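You operate a simulated robot arm through the tools that you are given. There is no shell and no other tool.

You are at the controls of a simulated robot arm. One attempt, no reset.

TASK
Put things in order on the decorating table. At the end: the grey rubbing stone stands on top of the grey small cup; the beige medium pat from the decorating table stands on top of the white petal mould; the sponge dabber stands on top of the riser cube; the blue slip brush stands on top of the tub with an amber lid (marked "WHITING"); whatever was shut is shut again. Leave all else as you found it, and nothing knocked over.

Only the result counts: the job must be done as asked and must still hold three seconds after the hand-in. Knocking over, shifting, dropping, spilling or breaking anything else fails it. A push-on lid holds only when it is set on centred and level and pressed home; a screw cap is set on level and turned clockwise until tight.

THE ROBOT
A 6-joint arm with a two-finger gripper, fixed in place. Base frame: the origin is at the foot of the arm, x ahead of it, y to its left, z up; the work surface is at about z = 0. Units: m, degrees, N and s.
With the tool pointing down near the work surface it reaches from about 0.24 to 0.62 m from the base axis. Its first joint turns from -66.0 to 66.0 degrees. Payload 1.37 kg.
The tool frame sits at the grasp point between the pads (the TCP): z along the fingers, y along the line on which they close. The tips reach 0.022 m beyond it. The gripper opens to 0.092 m; its body begins 0.065 m behind the TCP.
Orientation is told as [roll, pitch, yaw] about the base's x, y, z axes, in that order, counted from this pose: with the fingers straight down and closing along the base's y, the tool's x points along the base's -x, its y along +y and its z along -z.

THE INTERFACE
- The arm moves only by the tool step_arm. Its arguments are lists of equal length, an entry for each row: "turn": the turn, a rotation vector about the tool's x, y, z in degrees, a list of three; "linear": the shift along the tool's x, y, z in m, a list of three; "claw": the finger opening in m, from 0 to 0.092. In form: {"turn": [[rx, ry, rz], ...], "linear": [[dx, dy, dz], ...], "claw": [claw, ...]}. A call has 1 to 20 rows; each row shifts and turns the commanded pose from where the row before left it, along the tool's axes as they then stand. Each row takes 0.2 s and may step no farther than 0.05 m and 8.6 degrees from the row before; otherwise, or with a gripper value out of range, the whole call is refused. Where a pose cannot be reached the arm comes as near as it can. A force on the tool above 40 N (or 10 N above the force at the start of the call, whichever is more), or a blocked arm, ends the call early, and 0.2 s more pass. The fingers move at their own pace (about 0.0599 m/s each) and stop on an object; they squeeze with about 26 N. The grip force told is the motor's: it shows also when the fingers shut on nothing. Time passes only in rows, and 0.2 s behind the last, so rows that do not move let the fingers close. The reply holds the time, the measured pose of the TCP, the force on the tool along the base axes, the opening and the grip force, in the units named above and with some noise, with the torque about the TCP (base axes, N m) and any sound that the robot's microphone picked up.
- Cameras (640 x 400 px; columns grow to the right, rows downward): "scene" is fixed at [0.0266, -0.425, 0.5848]; the picture's right is [0.85, -0.53, 0.00], its down [-0.30, -0.47, -0.83] and it looks along [0.44, 0.70, -0.56] (base axes); focal length 320 px, centre (320, 200). "wrist" rides on the gripper at [0.071, 0.019, -0.102] in the tool frame; the picture's right is [-0.26, 0.96, 0.00], its down [-0.75, -0.20, -0.63] and it looks along [-0.60, -0.16, 0.78] (tool axes); focal length 280 px, centre (320, 200). There is no depth. A picture from a camera that has moved, and an enlarged one, comes with that camera's place and axes in the base frame and with its lens.
- snapshot(camera): a new picture of that camera. The clock stands still meanwhile.
- inspect(camera, box): a new picture of the part [left, top, right, bottom] of that camera's present view, enlarged. The clock stands still meanwhile.
- job_done(): hands the job in; it is judged then, once.

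Nothing tells you positions but the pictures and the camera data. Unless the task says otherwise, let go and move clear before handing in.

The tools are called as name(argument=value, ...) on one line, values as JSON. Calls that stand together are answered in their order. step_arm: Moves the arm, as the interface text tells. Its arguments: {"type":"object","properties":{"turn":{"type":"array"},"linear":{"type":"array"},"claw":{"type":"array"}},"required":["turn","linear","claw"]} The other tools are called the same way: snapshot (camera) takes a picture; inspect (camera, box) takes an enlarged picture of a part of a camera's view; job_done () hands the job in.

At the start:

```text
t: 0.0
ee_pos: [0.4146, -0.0987, 0.3199]
ee_rot: [0.0, -0.1, 0.0]
ft_force: [0.0, 0.6, -0.5]
ft_torque: [-0.01, 0.0, -0.01]
gripper_width: 0.0919
grasp_force: 0.1
```

scene: 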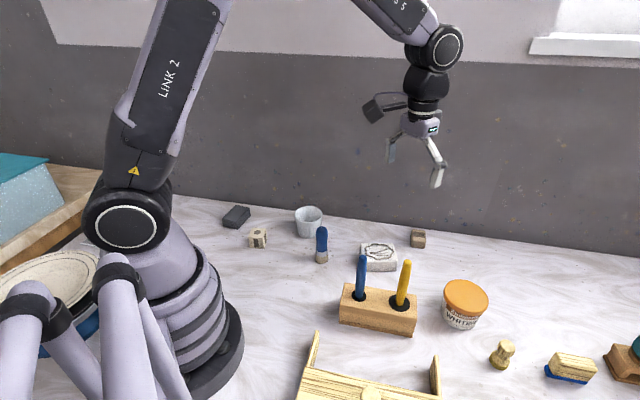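
wrist: 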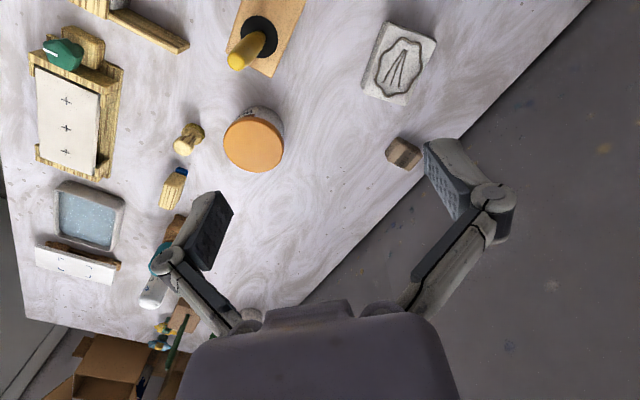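

I see a marble table with the grey block (rubbing stone), a cup, a small cube, the mould, brushes in a stand, the amber-lidded tub and some items in front. I'll take closer pictures before moving.

inspect(camera="scene", box=[200, 180, 460, 340])

inspect(camera="scene", box=[400, 240, 640, 400])

inspect(camera="wrist", box=[0, 0, 320, 200])

inspect(camera="wrist", box=[0, 200, 320, 400])

inspect(camera="scene", box=[0, 140, 260, 400])

```text
2.46 times, centred on (330, 260) of scene
camera zoom: at [0.0266, -0.425, 0.5848], right [0.85, -0.53, 0.0], down [-0.3, -0.47, -0.83], along [0.44, 0.7, -0.56], focal length 787 px, centre (295, 52)
```

zoom: 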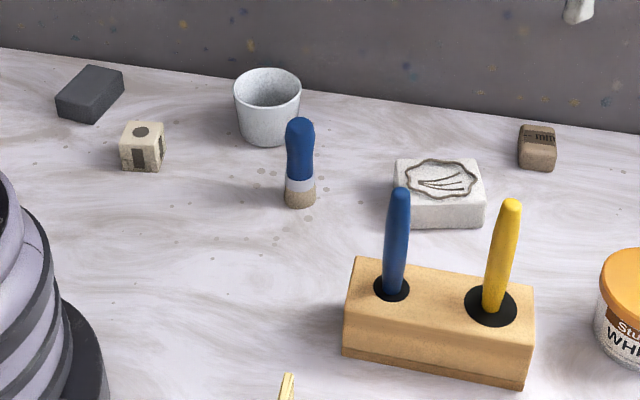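

```text
2.50 times, centred on (520, 320) of scene
camera zoom: at [0.0266, -0.425, 0.5848], right [0.85, -0.53, 0.0], down [-0.3, -0.47, -0.83], along [0.44, 0.7, -0.56], focal length 800 px, centre (-180, -100)
```

zoom: 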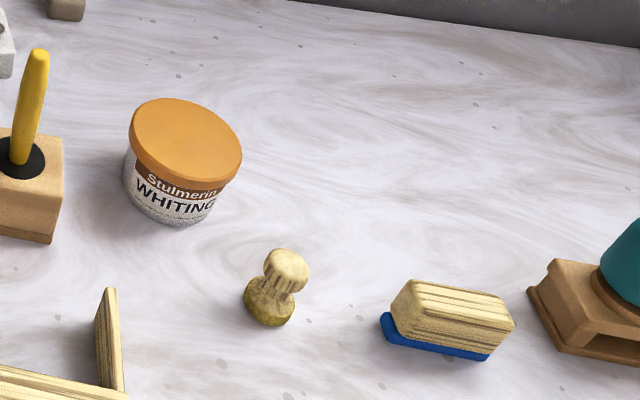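

```text
2.00 times, centred on (160, 100) of wrist
camera zoom: at [0.3436, -0.0775, 0.4219], right [0.26, 0.96, 0.0], down [0.75, -0.2, 0.63], along [0.6, -0.16, -0.78], focal length 561 px, centre (640, 400)
```

zoom: 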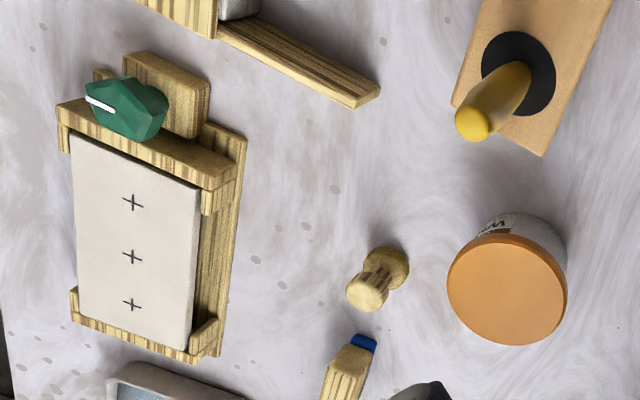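

```text
2.00 times, centred on (160, 300) of wrist
camera zoom: at [0.3436, -0.0775, 0.4219], right [0.26, 0.96, 0.0], down [0.75, -0.2, 0.63], along [0.6, -0.16, -0.78], focal length 561 px, centre (640, 0)
```

zoom: 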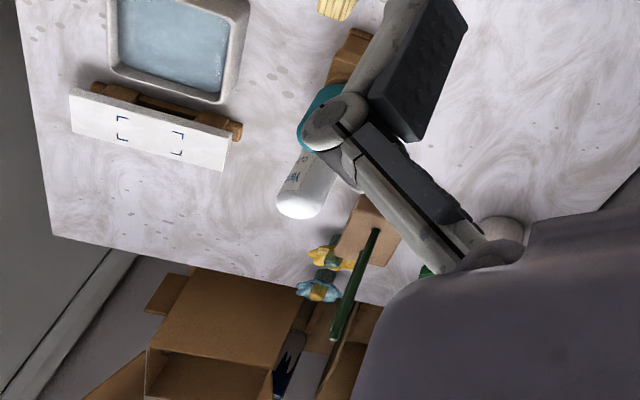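

```text
1.54 times, centred on (130, 270) of scene
camera zoom: at [0.0266, -0.425, 0.5848], right [0.85, -0.53, 0.0], down [-0.3, -0.47, -0.83], along [0.44, 0.7, -0.56], focal length 492 px, centre (612, 92)
```

zoom: 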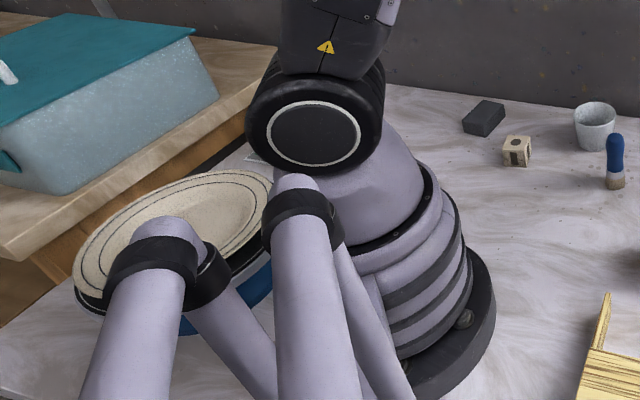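

The picture resolves a dark grey block, a light grey cup, a beige cube with holes, a short blue brush, the shell mould, a brown cube, and a brush stand. I need to find out which is the pat, the riser cube and the dabber, so I'll zoom in further.

inspect(camera="scene", box=[390, 220, 450, 258])

inspect(camera="scene", box=[240, 195, 340, 270])

inspect(camera="wrist", box=[360, 120, 440, 170])

inspect(camera="scene", box=[480, 320, 640, 400])

inspect(camera="wrist", box=[20, 0, 220, 125])

inspect(camera="scene", box=[290, 320, 450, 400])

```text
10.53 times, centred on (420, 239) of scene
camera zoom: at [0.0266, -0.425, 0.5848], right [0.85, -0.53, 0.0], down [-0.3, -0.47, -0.83], along [0.44, 0.7, -0.56], focal length 3367 px, centre (-733, -210)
```

zoom: 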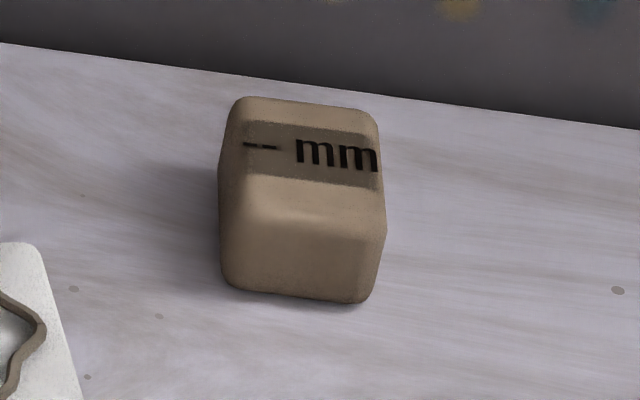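

```text
5.33 times, centred on (290, 232) of scene
camera zoom: at [0.0266, -0.425, 0.5848], right [0.85, -0.53, 0.0], down [-0.3, -0.47, -0.83], along [0.44, 0.7, -0.56], focal length 1706 px, centre (480, 27)
```

zoom: 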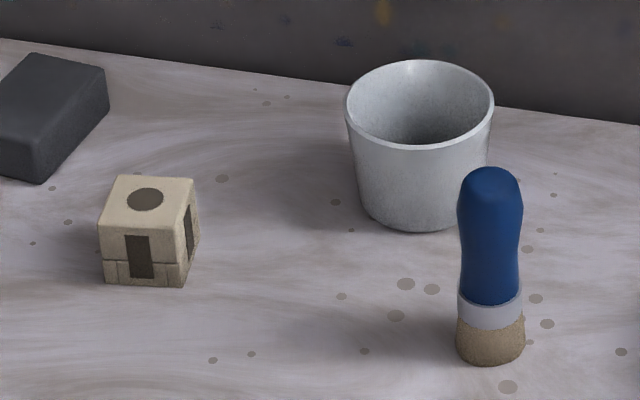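

```text
8.00 times, centred on (400, 145) of wrist
camera zoom: at [0.3436, -0.0775, 0.4219], right [0.26, 0.96, 0.0], down [0.75, -0.2, 0.63], along [0.6, -0.16, -0.78], focal length 2243 px, centre (-320, 640)
```

zoom: 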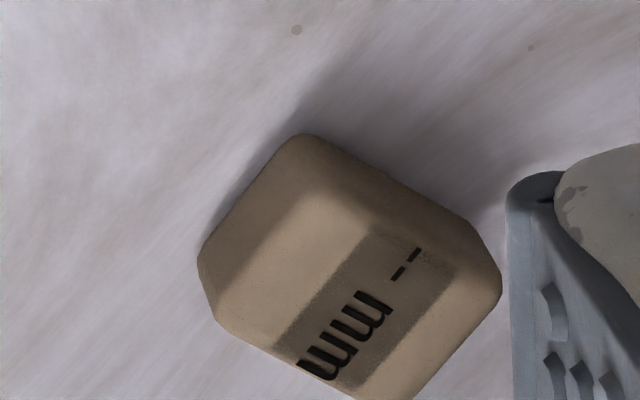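

```text
4.00 times, centred on (560, 360) of scene
camera zoom: at [0.0266, -0.425, 0.5848], right [0.85, -0.53, 0.0], down [-0.3, -0.47, -0.83], along [0.44, 0.7, -0.56], focal length 1280 px, centre (-640, -440)
```

zoom: 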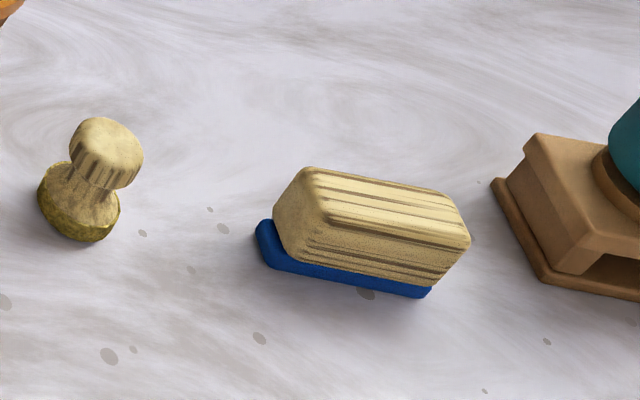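

```text
3.20 times, centred on (120, 62) of wrist
camera zoom: at [0.3436, -0.0775, 0.4219], right [0.26, 0.96, 0.0], down [0.75, -0.2, 0.63], along [0.6, -0.16, -0.78], focal length 897 px, centre (960, 640)
```

zoom: 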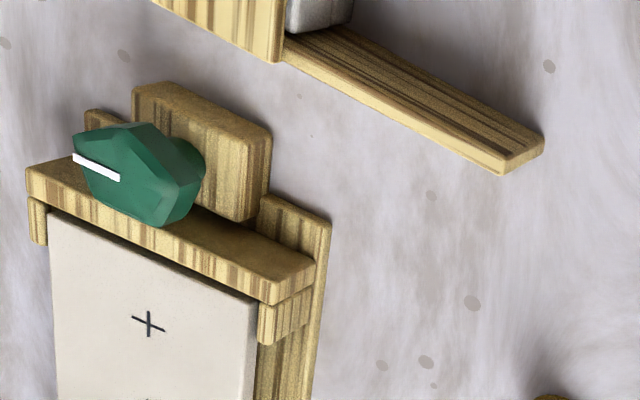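

```text
4.00 times, centred on (370, 360) of scene
camera zoom: at [0.0266, -0.425, 0.5848], right [0.85, -0.53, 0.0], down [-0.3, -0.47, -0.83], along [0.44, 0.7, -0.56], focal length 1280 px, centre (120, -440)
```

zoom: 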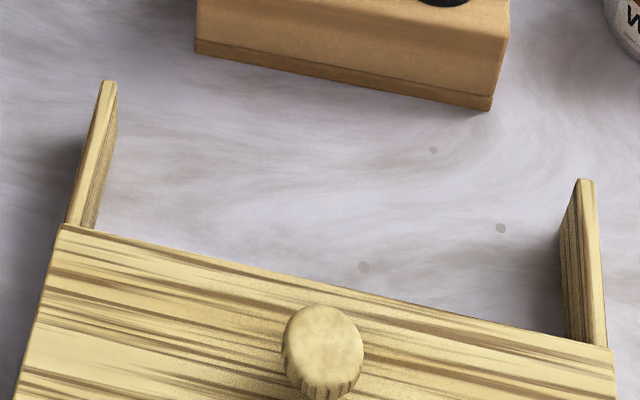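

The cream cube and the "mm" block are both pat/riser candidates, and there is a wooden drawer-like thing and other items on the right. I'll raise the arm and turn the wrist camera to look to the right side of the table.

step_arm(turn=[[0, 0, 0], [0, 0, 0], [0, 0, 0], [0, 0, 0], [0, 0, 8.4], [0, 0, 8.4], [0, 0, 8.4], [0, 0, 8.4], [0, 0, 8.4], [0, 0, 8.4], [0, 0, 8.4], [0, 0, 8.4], [0, 0, 8.4]], linear=[[0.02, 0.025, -0.025], [0.02, 0.025, -0.025], [0.02, 0.025, -0.025], [0.02, 0.025, -0.025], [0, 0, 0], [0, 0, 0], [0, 0, 0], [0, 0, 0], [0, 0, 0], [0, 0, 0], [0, 0, 0], [0, 0, 0], [0, 0, 0]], claw=[0.09, 0.09, 0.09, 0.09, 0.09, 0.09, 0.09, 0.09, 0.09, 0.09, 0.09, 0.09, 0.09])

snapshot(camera="wrist")

snapshot(camera="scene")

```text
t: 2.8
ee_pos: [0.3329, 0.0023, 0.4202]
ee_rot: [0.0, 0.0, -75.8]
ft_force: [0.1, -0.2, -0.4]
ft_torque: [-0.01, 0.0, -0.01]
gripper_width: 0.0901
grasp_force: 0.2
```

```text
taken
camera wrist: at [0.3354, 0.0767, 0.5214], right [1.0, -0.02, 0.0], down [-0.01, -0.78, 0.63], along [-0.01, -0.63, -0.78], focal length 280 px, centre (320, 200)
```

wrist: 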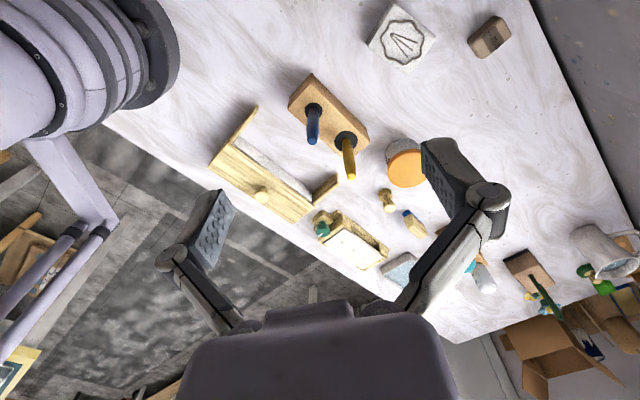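

```text
taken
```

scene: 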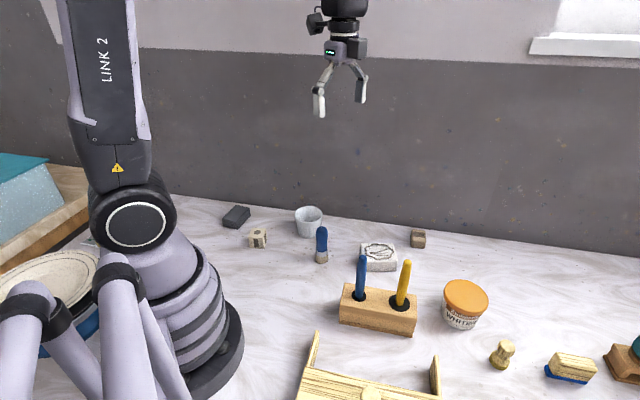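

The wooden drawer-like frame with a knob sits in front, with a white plate, a brush and several things behind it to the right. I'll enlarge these parts.

inspect(camera="wrist", box=[200, 60, 380, 230])

inspect(camera="wrist", box=[300, 140, 440, 300])

inspect(camera="wrist", box=[440, 200, 640, 400])

inspect(camera="wrist", box=[0, 150, 130, 400])

```text
2.35 times, centred on (290, 145) of wrist
camera zoom: at [0.3354, 0.0767, 0.5214], right [1.0, -0.02, 0.0], down [-0.01, -0.78, 0.63], along [-0.01, -0.63, -0.78], focal length 660 px, centre (391, 329)
```

zoom: 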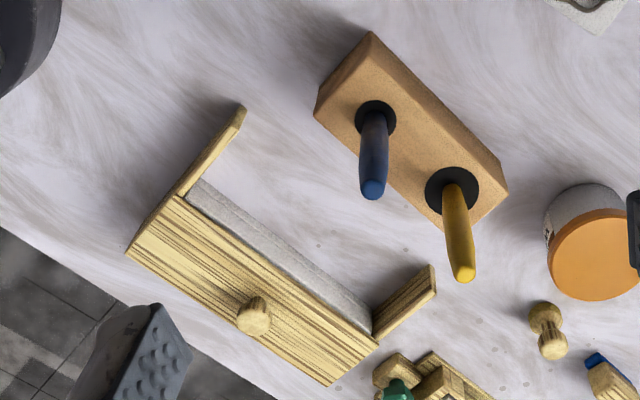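

```text
2.50 times, centred on (370, 220) of wrist
camera zoom: at [0.3354, 0.0767, 0.5214], right [1.0, -0.02, 0.0], down [-0.01, -0.78, 0.63], along [-0.01, -0.63, -0.78], focal length 701 px, centre (195, 150)
```

zoom: 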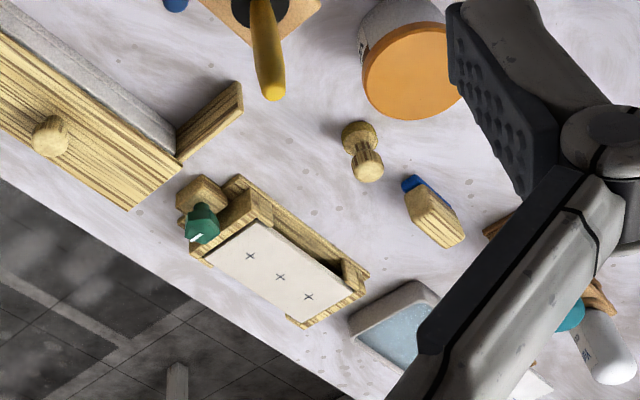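

```text
2.00 times, centred on (540, 300) of wrist
camera zoom: at [0.3354, 0.0767, 0.5214], right [1.0, -0.02, 0.0], down [-0.01, -0.78, 0.63], along [-0.01, -0.63, -0.78], focal length 561 px, centre (-120, 0)
```

zoom: 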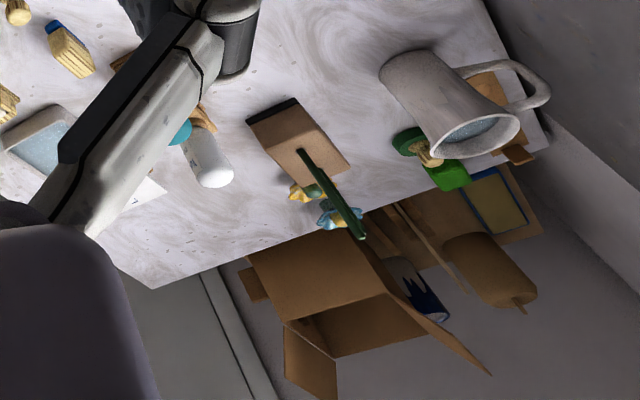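

```text
1.60 times, centred on (65, 275) of wrist
camera zoom: at [0.3354, 0.0767, 0.5214], right [1.0, -0.02, 0.0], down [-0.01, -0.78, 0.63], along [-0.01, -0.63, -0.78], focal length 449 px, centre (728, 80)
```

zoom: 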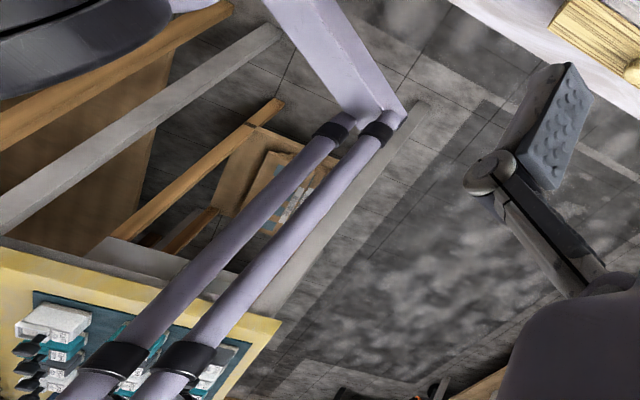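

The short blue item and the wooden knob could each be the dabber. I'll bring the wrist camera closer to the right-hand group to tell them apart, staying well above everything.

step_arm(turn=[[0, 0, 0], [0, 0, 0], [0, 0, 0], [0, 0, 0], [0, 0, 0], [0, 0, 0], [0, 0, 0]], linear=[[-0.0298, 0.01485, 0.0286], [-0.0298, 0.01485, 0.0286], [-0.0298, 0.01485, 0.0286], [-0.0298, 0.01485, 0.0286], [-0.0298, 0.01485, 0.0286], [-0.0298, 0.01485, 0.0286], [-0.0298, 0.01485, 0.0286]], claw=[0.09, 0.09, 0.09, 0.09, 0.09, 0.09, 0.09])

snapshot(camera="wrist")

inspect(camera="wrist", box=[240, 120, 400, 220])

```text
t: 4.4
ee_pos: [0.4864, -0.1764, 0.2186]
ee_rot: [0.0, -0.1, -75.7]
ft_force: [0.2, 0.6, -0.6]
ft_torque: [-0.02, 0.03, 0.02]
gripper_width: 0.0899
grasp_force: 0.0
```

```text
taken
camera wrist: at [0.4883, -0.1018, 0.3201], right [1.0, -0.01, 0.0], down [-0.01, -0.78, 0.63], along [-0.01, -0.63, -0.78], focal length 280 px, centre (320, 200)
```

wrist: 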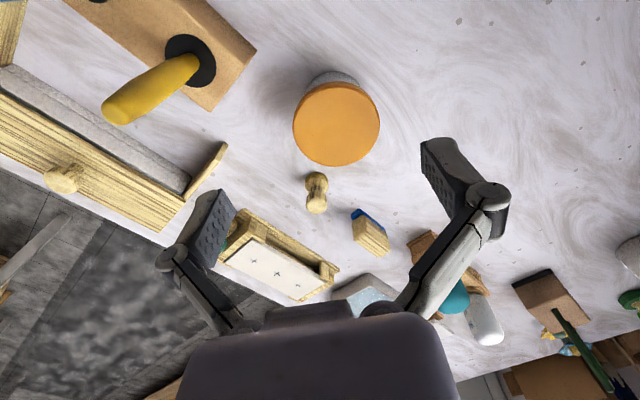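

```text
4.00 times, centred on (320, 170) of wrist
camera zoom: at [0.4883, -0.1018, 0.3201], right [1.0, -0.01, 0.0], down [-0.01, -0.78, 0.63], along [-0.01, -0.63, -0.78], focal length 1122 px, centre (320, 320)
```

zoom: 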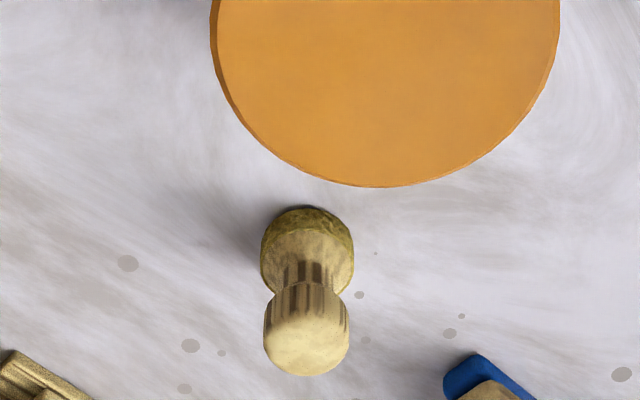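

The wooden knob has a yellowish sponge foot, which fits "sponge dabber"; the short blue item has a ferrule and bristle foot, which fits "blue slip brush". I'll check the left group and the brush stand closer before deciding.

step_arm(turn=[[0, 0, 0], [0, 0, 0], [0, 0, 0], [0, 0, 0], [0, 0, 0], [0, 0, 0], [0, 0, 0], [0, 0, 0], [0, 0, 0]], linear=[[0, 0, -0.04], [0.03103, -0.02254, -0.0075], [0.03103, -0.02254, -0.0075], [0.03103, -0.02254, -0.0075], [0.03103, -0.02254, -0.0075], [0.03103, -0.02254, -0.0075], [0.03103, -0.02254, -0.0075], [0.03103, -0.02254, -0.0075], [0.03103, -0.02254, -0.0075]], claw=[0.09, 0.09, 0.09, 0.09, 0.09, 0.09, 0.09, 0.09, 0.09])

step_arm(turn=[[0, 0, -8.5], [0, 0, -8.5], [0, 0, -8.5], [0, 0, -8.5], [0, 0, -8.5], [0, 0, -8.5], [0, 0, -8.5], [0, 0, -8.5], [0, 0, -8.5], [0, 0, -8.5], [0, 0, -8.5], [0, 0, -8.5], [0, 0, -8.5], [0, 0, -8.5], [0, 0, -8.5], [0, 0, -8.5]], linear=[[0, 0, 0], [0, 0, 0], [0, 0, 0], [0, 0, 0], [0, 0, 0], [0, 0, 0], [0, 0, 0], [0, 0, 0], [0, 0, 0], [0, 0, 0], [0, 0, 0], [0, 0, 0], [0, 0, 0], [0, 0, 0], [0, 0, 0], [0, 0, 0]], claw=[0.09, 0.09, 0.09, 0.09, 0.09, 0.09, 0.09, 0.09, 0.09, 0.09, 0.09, 0.09, 0.09, 0.09, 0.09, 0.09])

snapshot(camera="wrist")

```text
t: 6.4
ee_pos: [0.2457, 0.0224, 0.3186]
ee_rot: [-0.1, -0.1, -75.6]
ft_force: [0.3, 0.4, 0.7]
ft_torque: [0.03, -0.01, -0.01]
gripper_width: 0.0899
grasp_force: 0.0
```

```text
t: 9.8
ee_pos: [0.2493, 0.0213, 0.3209]
ee_rot: [0.0, -0.1, 60.5]
ft_force: [0.3, 0.2, -0.1]
ft_torque: [0.01, -0.01, 0.01]
gripper_width: 0.09
grasp_force: 0.1
```

```text
taken
camera wrist: at [0.1985, -0.0294, 0.4216], right [-0.71, 0.7, 0.0], down [0.55, 0.56, 0.62], along [0.44, 0.44, -0.78], focal length 280 px, centre (320, 200)
```

wrist: 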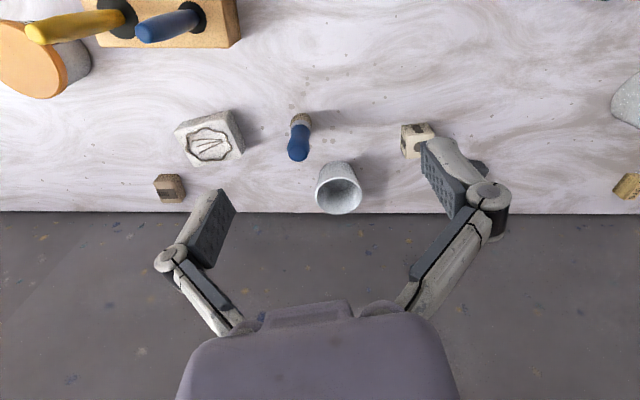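

I can see the mould, mm block, short blue brush, cup and the cream cube, with more things further left. I'll zoom in here and then yaw further.

inspect(camera="wrist", box=[260, 90, 440, 220])

inspect(camera="wrist", box=[130, 90, 270, 220])

inspect(camera="wrist", box=[0, 0, 250, 110])

step_arm(turn=[[0, 0, -8.5], [0, 0, -8.5], [0, 0, -8.5], [0, 0, -8.5], [0, 0, -8.5], [0, 0, -8.5]], linear=[[0, 0, 0], [0, 0, 0], [0, 0, 0], [0, 0, 0], [0, 0, 0], [0, 0, 0]], claw=[0.09, 0.09, 0.09, 0.09, 0.09, 0.09])

snapshot(camera="wrist")

```text
3.08 times, centred on (350, 155) of wrist
camera zoom: at [0.1985, -0.0294, 0.4216], right [-0.71, 0.7, 0.0], down [0.55, 0.56, 0.62], along [0.44, 0.44, -0.78], focal length 863 px, centre (228, 338)
```

zoom: 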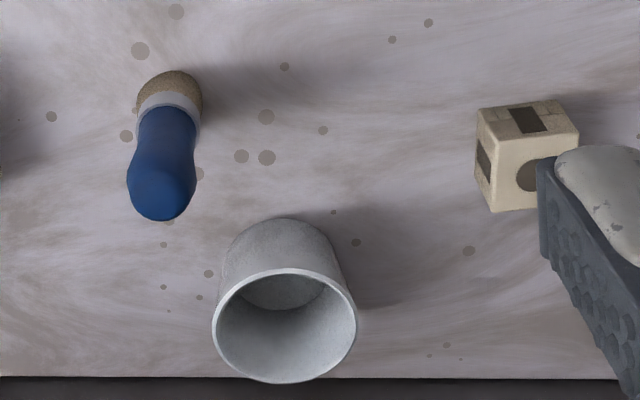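

```text
3.08 times, centred on (200, 155) of wrist
camera zoom: at [0.1985, -0.0294, 0.4216], right [-0.71, 0.7, 0.0], down [0.55, 0.56, 0.62], along [0.44, 0.44, -0.78], focal length 863 px, centre (689, 338)
```

zoom: 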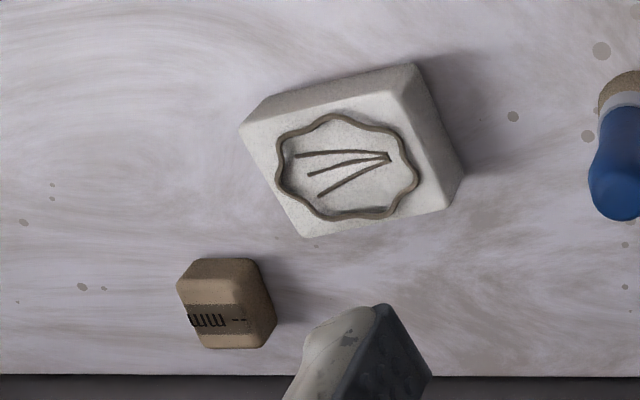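

```text
2.56 times, centred on (125, 55) of wrist
camera zoom: at [0.1985, -0.0294, 0.4216], right [-0.71, 0.7, 0.0], down [0.55, 0.56, 0.62], along [0.44, 0.44, -0.78], focal length 718 px, centre (819, 571)
```

zoom: 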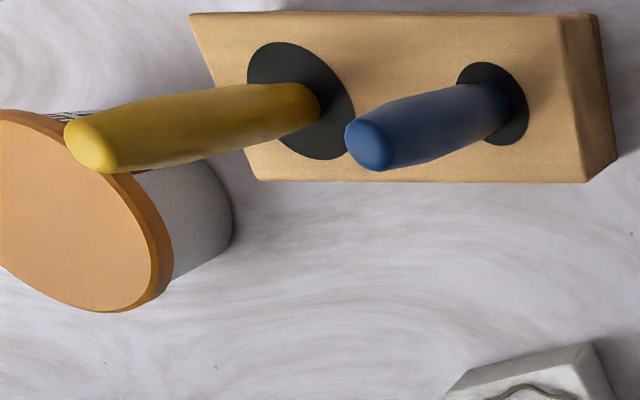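

```text
t: 11.2
ee_pos: [0.2503, 0.022, 0.3194]
ee_rot: [-0.1, 0.0, 111.6]
ft_force: [0.0, 0.4, -0.2]
ft_torque: [-0.03, 0.0, 0.01]
gripper_width: 0.09
grasp_force: 0.0
```

```text
taken
camera wrist: at [0.2588, -0.0504, 0.422], right [-0.99, -0.11, 0.0], down [-0.09, 0.78, 0.62], along [-0.07, 0.62, -0.78], focal length 280 px, centre (320, 200)
```

wrist: 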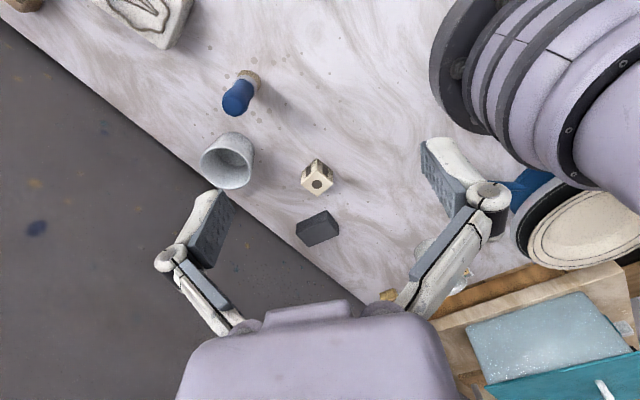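

The dark stone, cream cube, cup and blue brush lie clear on the left. Something small is hidden behind the finger; I'll enlarge and look around it.

inspect(camera="wrist", box=[360, 220, 560, 340])

step_arm(turn=[[0, 0, -8.5], [0, 0, -8.5], [0, 0, -8.5], [0, 0, 0], [0, 0, 0]], linear=[[0, 0, 0], [0, 0, 0], [0, 0, 0], [0, 0, 0], [0, 0, 0]], claw=[0.02, 0.02, 0.02, 0.02, 0.02])

snapshot(camera="wrist")

inspect(camera="wrist", box=[320, 150, 640, 350])

```text
3.20 times, centred on (460, 280) of wrist
camera zoom: at [0.2588, -0.0504, 0.422], right [-0.99, -0.11, 0.0], down [-0.09, 0.78, 0.62], along [-0.07, 0.62, -0.78], focal length 897 px, centre (-128, -56)
```

zoom: 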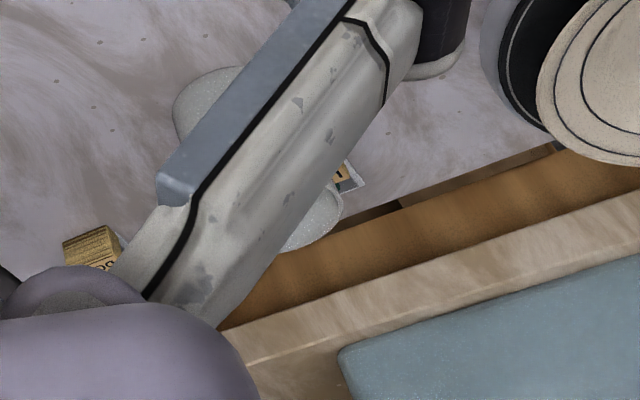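

```text
t: 12.4
ee_pos: [0.2504, 0.0213, 0.3198]
ee_rot: [0.0, -0.1, 137.0]
ft_force: [0.4, 0.0, -0.2]
ft_torque: [0.02, 0.0, 0.02]
gripper_width: 0.02
grasp_force: 0.0
```

```text
taken
camera wrist: at [0.2894, -0.0398, 0.4217], right [-0.85, -0.53, 0.0], down [-0.41, 0.66, 0.62], along [-0.33, 0.53, -0.78], focal length 280 px, centre (320, 200)
```

wrist: 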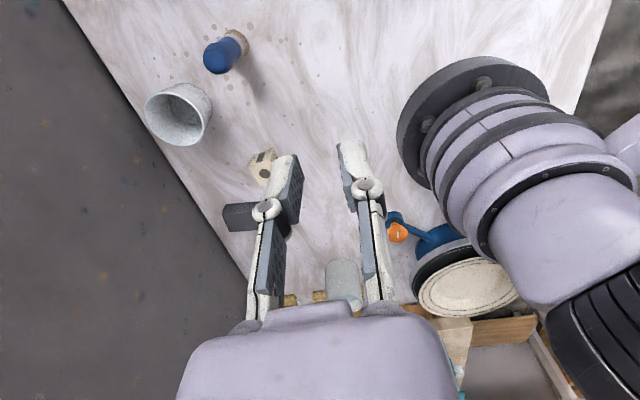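

```text
2.00 times, centred on (480, 250) of wrist
camera zoom: at [0.2894, -0.0398, 0.4217], right [-0.85, -0.53, 0.0], down [-0.41, 0.66, 0.62], along [-0.33, 0.53, -0.78], focal length 561 px, centre (0, 100)
```

zoom: 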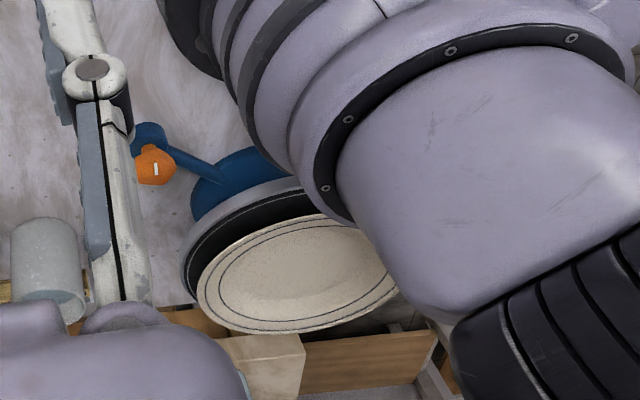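

Behind the arm on the left are a second cup, blocks and a banding wheel, all likely out of reach. I want to read the blocks there because they may help tell what a "pat" looks like.

step_arm(turn=[[0, 0, 0], [0, 0, 0], [0, 0, 0], [0, 0, 0]], linear=[[-0.0222, -0.02375, -0.0125], [-0.0222, -0.02375, -0.0125], [-0.0222, -0.02375, -0.0125], [-0.0222, -0.02375, -0.0125]], claw=[0.09, 0.09, 0.09, 0.09])

snapshot(camera="wrist")

inspect(camera="wrist", box=[220, 150, 420, 310])

```text
t: 13.4
ee_pos: [0.2503, 0.1534, 0.3687]
ee_rot: [0.0, 0.0, 137.0]
ft_force: [-0.1, 0.3, 0.4]
ft_torque: [0.01, 0.0, -0.03]
gripper_width: 0.0902
grasp_force: 0.1
```

```text
taken
camera wrist: at [0.2895, 0.0917, 0.4706], right [-0.85, -0.53, 0.0], down [-0.41, 0.66, 0.62], along [-0.33, 0.53, -0.78], focal length 280 px, centre (320, 200)
```

wrist: 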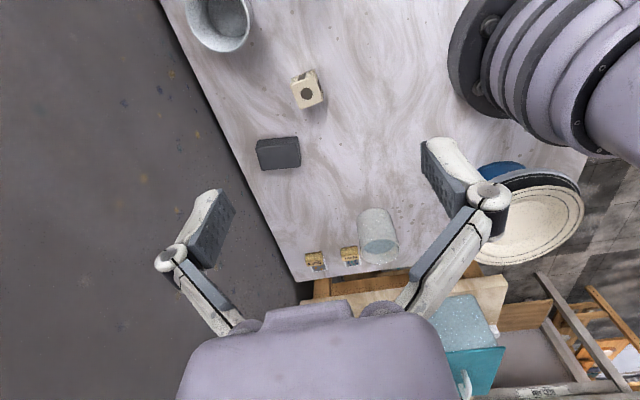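

```text
2.50 times, centred on (320, 230) of wrist
camera zoom: at [0.2895, 0.0917, 0.4706], right [-0.85, -0.53, 0.0], down [-0.41, 0.66, 0.62], along [-0.33, 0.53, -0.78], focal length 701 px, centre (320, 125)
```

zoom: 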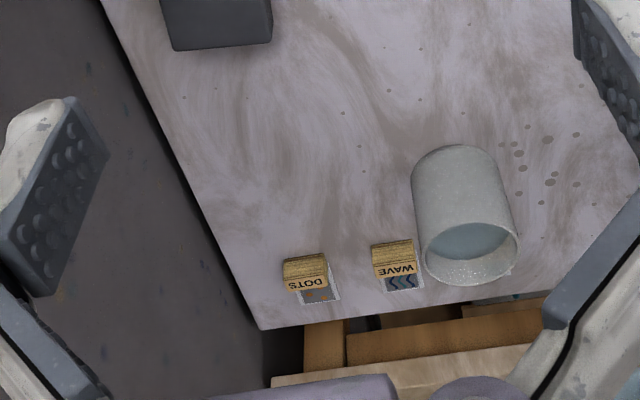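

The rear blocks are only stencil samples. Enlarged pictures stay sharp, so I'll zoom hard on the brush, the knob, the stand and the cubes.

inspect(camera="scene", box=[306, 222, 338, 266])

inspect(camera="scene", box=[484, 334, 520, 374])

inspect(camera="scene", box=[335, 250, 425, 340])

inspect(camera="scene", box=[244, 226, 272, 252])

inspect(camera="scene", box=[352, 236, 404, 276])

inspect(camera="wrist", box=[250, 60, 340, 180])

```text
9.09 times, centred on (322, 244) of scene
camera zoom: at [0.0266, -0.425, 0.5848], right [0.85, -0.53, 0.0], down [-0.3, -0.47, -0.83], along [0.44, 0.7, -0.56], focal length 2908 px, centre (302, -200)
```

zoom: 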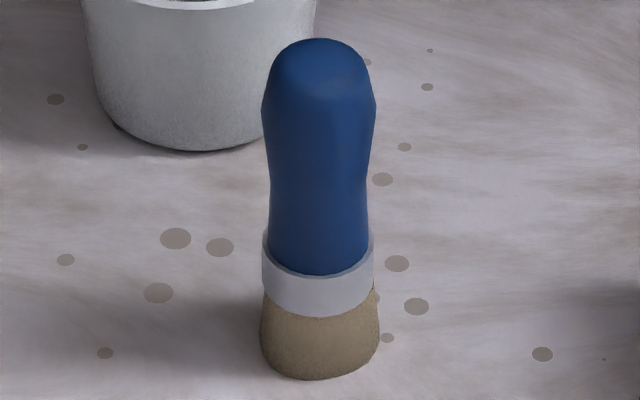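

```text
10.00 times, centred on (502, 354) of scene
camera zoom: at [0.0266, -0.425, 0.5848], right [0.85, -0.53, 0.0], down [-0.3, -0.47, -0.83], along [0.44, 0.7, -0.56], focal length 3199 px, centre (-1500, -1340)
```

zoom: 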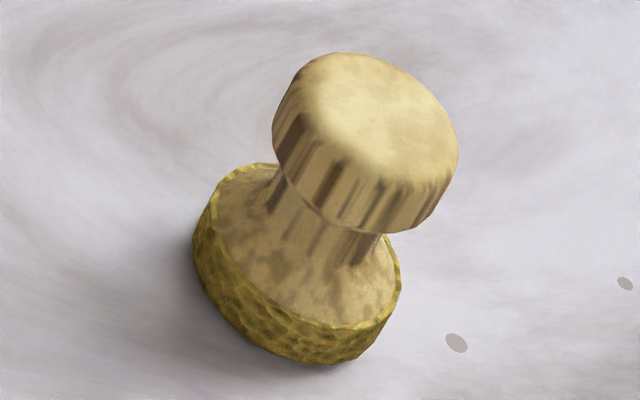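

```text
4.44 times, centred on (380, 295) of scene
camera zoom: at [0.0266, -0.425, 0.5848], right [0.85, -0.53, 0.0], down [-0.3, -0.47, -0.83], along [0.44, 0.7, -0.56], focal length 1422 px, centre (53, -222)
```

zoom: 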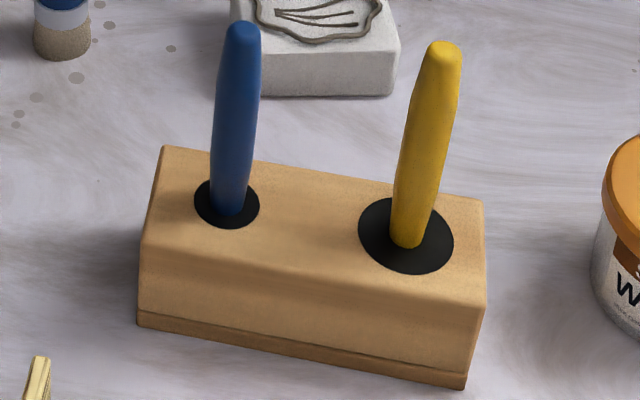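

```text
15.38 times, centred on (258, 239) of scene
camera zoom: at [0.0266, -0.425, 0.5848], right [0.85, -0.53, 0.0], down [-0.3, -0.47, -0.83], along [0.44, 0.7, -0.56], focal length 4921 px, centre (1274, -400)
```

zoom: 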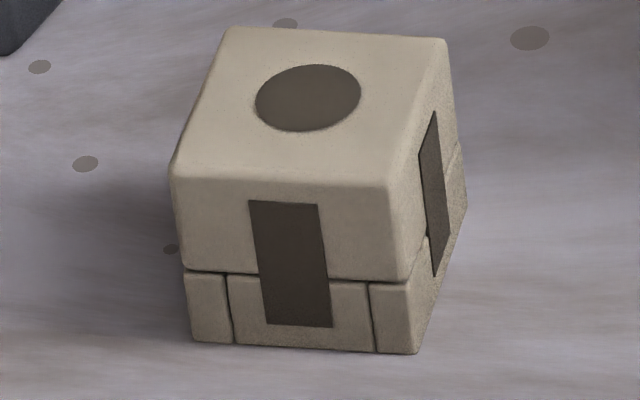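

```text
10.00 times, centred on (378, 256) of scene
camera zoom: at [0.0266, -0.425, 0.5848], right [0.85, -0.53, 0.0], down [-0.3, -0.47, -0.83], along [0.44, 0.7, -0.56], focal length 3199 px, centre (-260, -360)
```

zoom: 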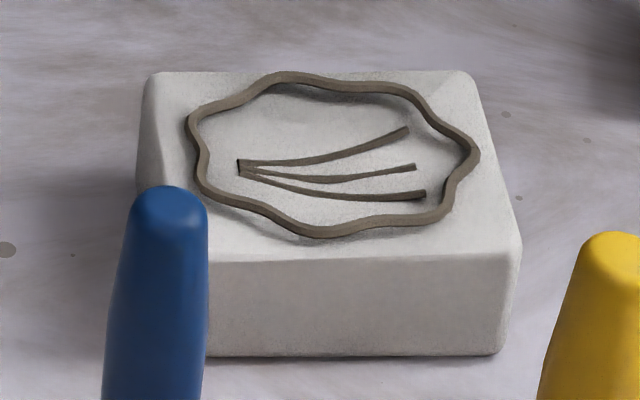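

```text
3.33 times, centred on (295, 120) of wrist
camera zoom: at [0.2895, 0.0917, 0.4706], right [-0.85, -0.53, 0.0], down [-0.41, 0.66, 0.62], along [-0.33, 0.53, -0.78], focal length 935 px, centre (403, 467)
```

zoom: 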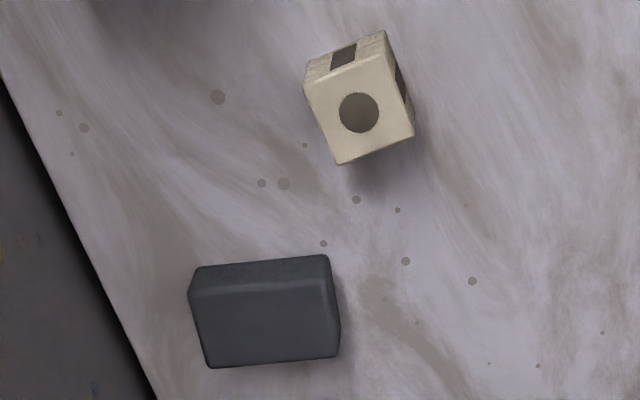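

I'm now settled: the stone is the dark block near (0.216, 0.350), the cup near (0.375, 0.193), the riser cube is the cream slotted cube, the dabber is the wooden knob with the sponge foot, the slip brush is the short blue brush with ferrule, and the pat is the banded beige block near (0.593, -0.015). First I go above the stone with the fingers across its short side.

step_arm(turn=[[0, 0, 8.333], [0, 0, 8.333], [0, 0, 8.333], [0, 0, 8.333], [0, 0, 8.333], [0, 0, 8.333], [0, 0, 8.333], [0, 0, 8.333], [0, 0, 8.333], [0, 0, 8.333], [0, 0, 8.333], [0, 0, 8.333], [0, 0, 0], [0, 0, 0], [0, 0, 0], [0, 0, 0], [0, 0, 0]], linear=[[0, 0, 0], [0, 0, 0], [0, 0, 0], [0, 0, 0], [0, 0, 0], [0, 0, 0], [0, 0, 0], [0, 0, 0], [0, 0, 0], [0, 0, 0], [0, 0, 0], [0, 0, 0], [-0.0182, 0.0355, 0.0237], [-0.0182, 0.0355, 0.0237], [-0.0182, 0.0355, 0.0237], [-0.0182, 0.0355, 0.0237], [-0.0182, 0.0355, 0.0237]], claw=[0.09, 0.09, 0.09, 0.09, 0.09, 0.09, 0.09, 0.09, 0.09, 0.09, 0.09, 0.09, 0.09, 0.09, 0.09, 0.09, 0.09])

snapshot(camera="wrist")

snapshot(camera="scene")

```text
t: 17.0
ee_pos: [0.2157, 0.3488, 0.2488]
ee_rot: [0.0, -0.1, 36.9]
ft_force: [-1.0, 0.5, 0.5]
ft_torque: [0.01, 0.05, 0.0]
gripper_width: 0.0896
grasp_force: 0.1
```

```text
taken
camera wrist: at [0.1474, 0.3225, 0.3511], right [-0.37, 0.93, 0.0], down [0.72, 0.29, 0.63], along [0.58, 0.23, -0.78], focal length 280 px, centre (320, 200)
```

wrist: 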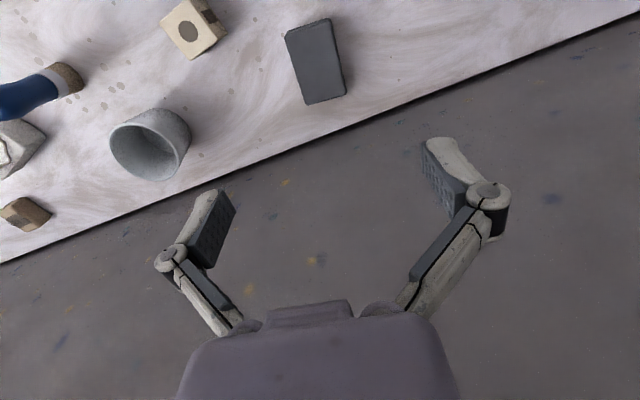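

```text
taken
```

scene: 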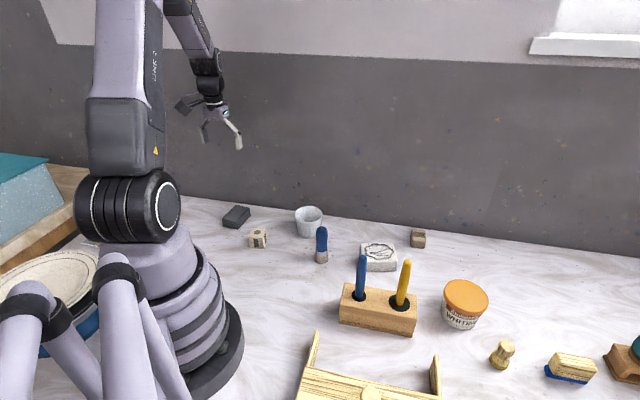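

The stone is upright in view just toward the base side of the TCP line. I'll zoom to measure its corners.

inspect(camera="wrist", box=[270, 5, 360, 115])

inspect(camera="wrist", box=[100, 90, 200, 190])

```text
3.64 times, centred on (315, 60) of wrist
camera zoom: at [0.1474, 0.3225, 0.3511], right [-0.37, 0.93, 0.0], down [0.72, 0.29, 0.63], along [0.58, 0.23, -0.78], focal length 1020 px, centre (338, 709)
```

zoom: 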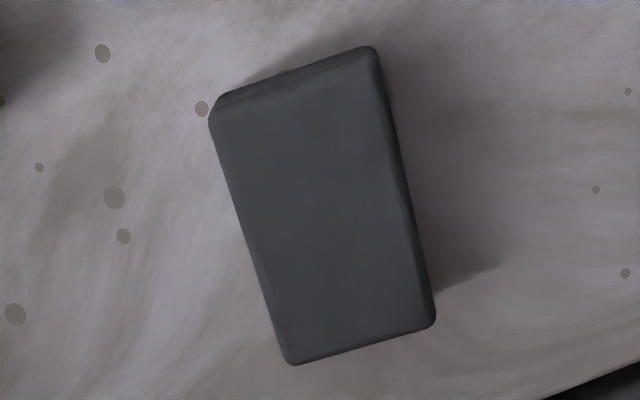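

```text
4.00 times, centred on (150, 140) of wrist
camera zoom: at [0.1474, 0.3225, 0.3511], right [-0.37, 0.93, 0.0], down [0.72, 0.29, 0.63], along [0.58, 0.23, -0.78], focal length 1122 px, centre (1000, 440)
```

zoom: 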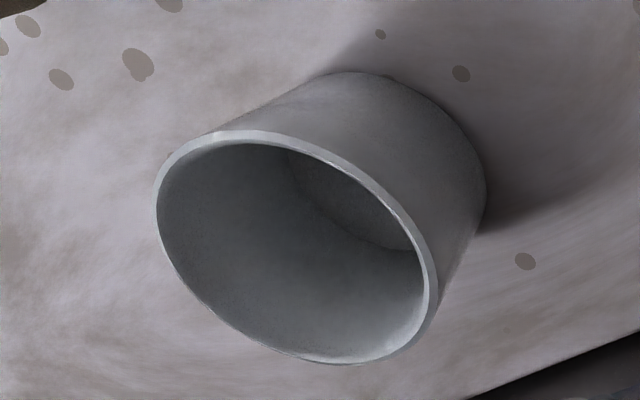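

Stone measured at about (0.219, 0.3495), long axis 37°, 72×46×25 mm; cup rim about 76 mm wide, 58 mm high, near (0.374, 0.191). I'll descend partway over the stone and check alignment.

step_arm(turn=[[0, 0, 0], [0, 0, 0], [0, 0, 0], [0, 0, 0]], linear=[[-0.0031, -0.0014, 0.035], [0, 0, 0.04], [0, 0, 0.04], [0, 0, 0.03]], claw=[0.085, 0.085, 0.085, 0.085])

snapshot(camera="wrist")

inspect(camera="scene", box=[180, 140, 340, 260])

```text
t: 18.0
ee_pos: [0.2202, 0.3483, 0.105]
ee_rot: [0.1, 0.0, 36.9]
ft_force: [0.2, -0.1, 0.6]
ft_torque: [-0.03, -0.01, 0.01]
gripper_width: 0.0849
grasp_force: 0.0
```

```text
taken
camera wrist: at [0.152, 0.3218, 0.2068], right [-0.37, 0.93, 0.0], down [0.72, 0.29, 0.63], along [0.58, 0.23, -0.78], focal length 280 px, centre (320, 200)
```

wrist: 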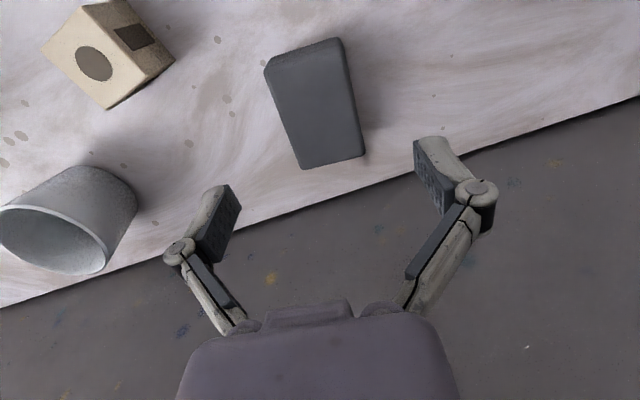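

```text
3.33 times, centred on (260, 200) of scene
camera zoom: at [0.0266, -0.425, 0.5848], right [0.85, -0.53, 0.0], down [-0.3, -0.47, -0.83], along [0.44, 0.7, -0.56], focal length 1066 px, centre (520, 200)
```

zoom: 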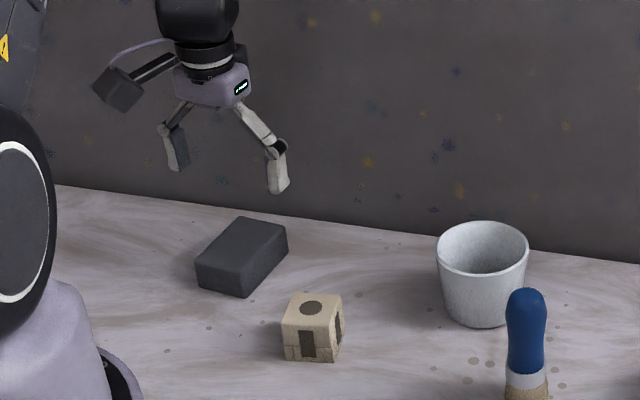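

The TCP is centred on the stone within about a millimetre. I'll descend to z≈0.026 and close on it.

step_arm(turn=[[0, 0, 0], [0, 0, 0], [0, 0, 0], [0, 0, 0], [0, 0, 0], [0, 0, 0], [0, 0, 0], [0, 0, 0]], linear=[[0, 0, 0.03], [0, 0, 0.03], [0, 0, 0.014], [0, 0, 0.005], [0, 0, 0], [0, 0, 0], [0, 0, 0], [0, 0, 0]], claw=[0.085, 0.085, 0.085, 0.085, 0.03, 0.03, 0.03, 0.03])

snapshot(camera="wrist")

inspect(camera="scene", box=[180, 140, 340, 260])

```text
t: 19.8
ee_pos: [0.2195, 0.349, 0.0262]
ee_rot: [0.1, 0.0, 36.9]
ft_force: [0.6, -0.3, -0.3]
ft_torque: [-0.09, 0.05, 0.03]
gripper_width: 0.0496
grasp_force: 26.3
```

```text
taken
camera wrist: at [0.152, 0.3224, 0.1281], right [-0.37, 0.93, 0.0], down [0.72, 0.29, 0.63], along [0.58, 0.23, -0.78], focal length 280 px, centre (320, 200)
```

wrist: 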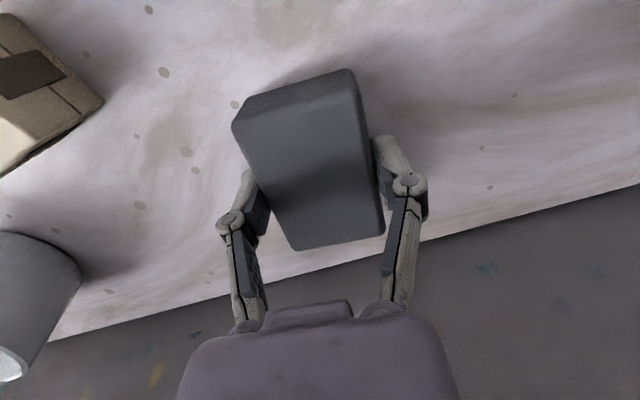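

```text
3.33 times, centred on (260, 200) of scene
camera zoom: at [0.0266, -0.425, 0.5848], right [0.85, -0.53, 0.0], down [-0.3, -0.47, -0.83], along [0.44, 0.7, -0.56], focal length 1066 px, centre (520, 200)
```

zoom: 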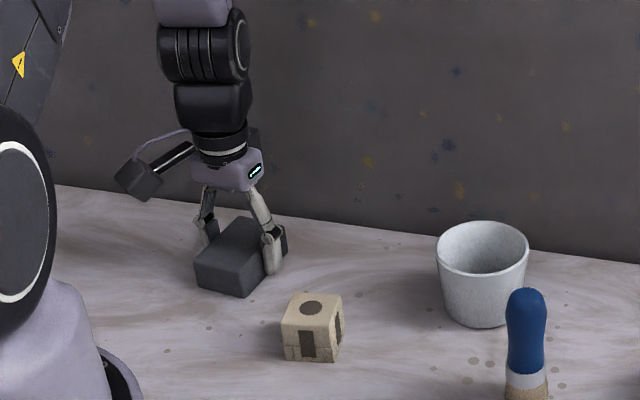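

The stone is gripped (0.0496 m wide). I'll lift it and carry it over the cup at a safe height.

step_arm(turn=[[0, 0, 0], [0, 0, 0], [0, 0, 0], [0, 0, 0], [0, 0, 0], [0, 0, 0], [0, 0, 0], [0, 0, 0], [0, 0, 0], [0, 0, 0], [0, 0, 0], [0, 0, 0]], linear=[[0, 0, -0.01], [0, 0, -0.03], [0, 0, -0.04], [0, 0, -0.04], [0, 0, -0.02], [-0.00478, -0.0365, 0], [-0.00478, -0.0365, 0], [-0.00478, -0.0365, 0], [-0.00478, -0.0365, 0], [-0.00478, -0.0365, 0], [-0.00478, -0.0365, 0], [0, 0, 0]], claw=[0.03, 0.03, 0.03, 0.03, 0.03, 0.03, 0.03, 0.03, 0.03, 0.03, 0.03, 0.03])

snapshot(camera="wrist")

inspect(camera="scene", box=[240, 100, 400, 260])

```text
t: 22.4
ee_pos: [0.375, 0.1907, 0.166]
ee_rot: [0.0, 0.0, 37.0]
ft_force: [0.0, -0.7, -1.8]
ft_torque: [-0.05, -0.02, 0.01]
gripper_width: 0.0498
grasp_force: 26.0
```

```text
taken
camera wrist: at [0.3068, 0.1651, 0.2673], right [-0.37, 0.93, 0.0], down [0.72, 0.29, 0.62], along [0.58, 0.23, -0.78], focal length 280 px, centre (320, 200)
```

wrist: 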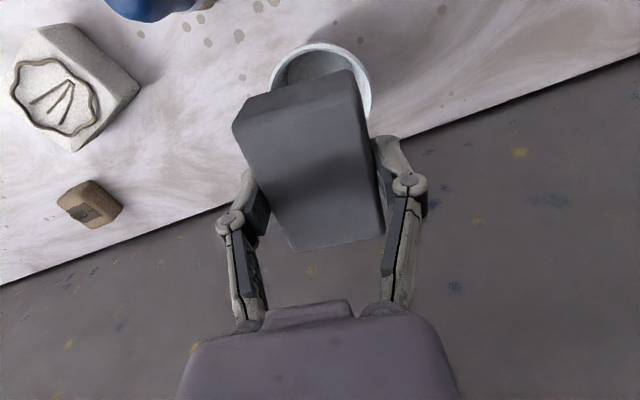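

```text
2.50 times, centred on (320, 180) of scene
camera zoom: at [0.0266, -0.425, 0.5848], right [0.85, -0.53, 0.0], down [-0.3, -0.47, -0.83], along [0.44, 0.7, -0.56], focal length 800 px, centre (320, 250)
```

zoom: 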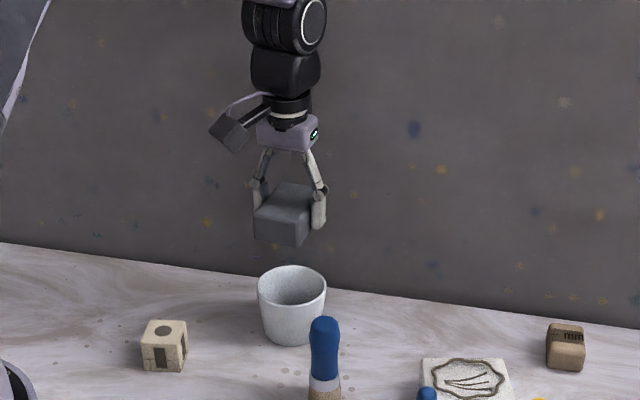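

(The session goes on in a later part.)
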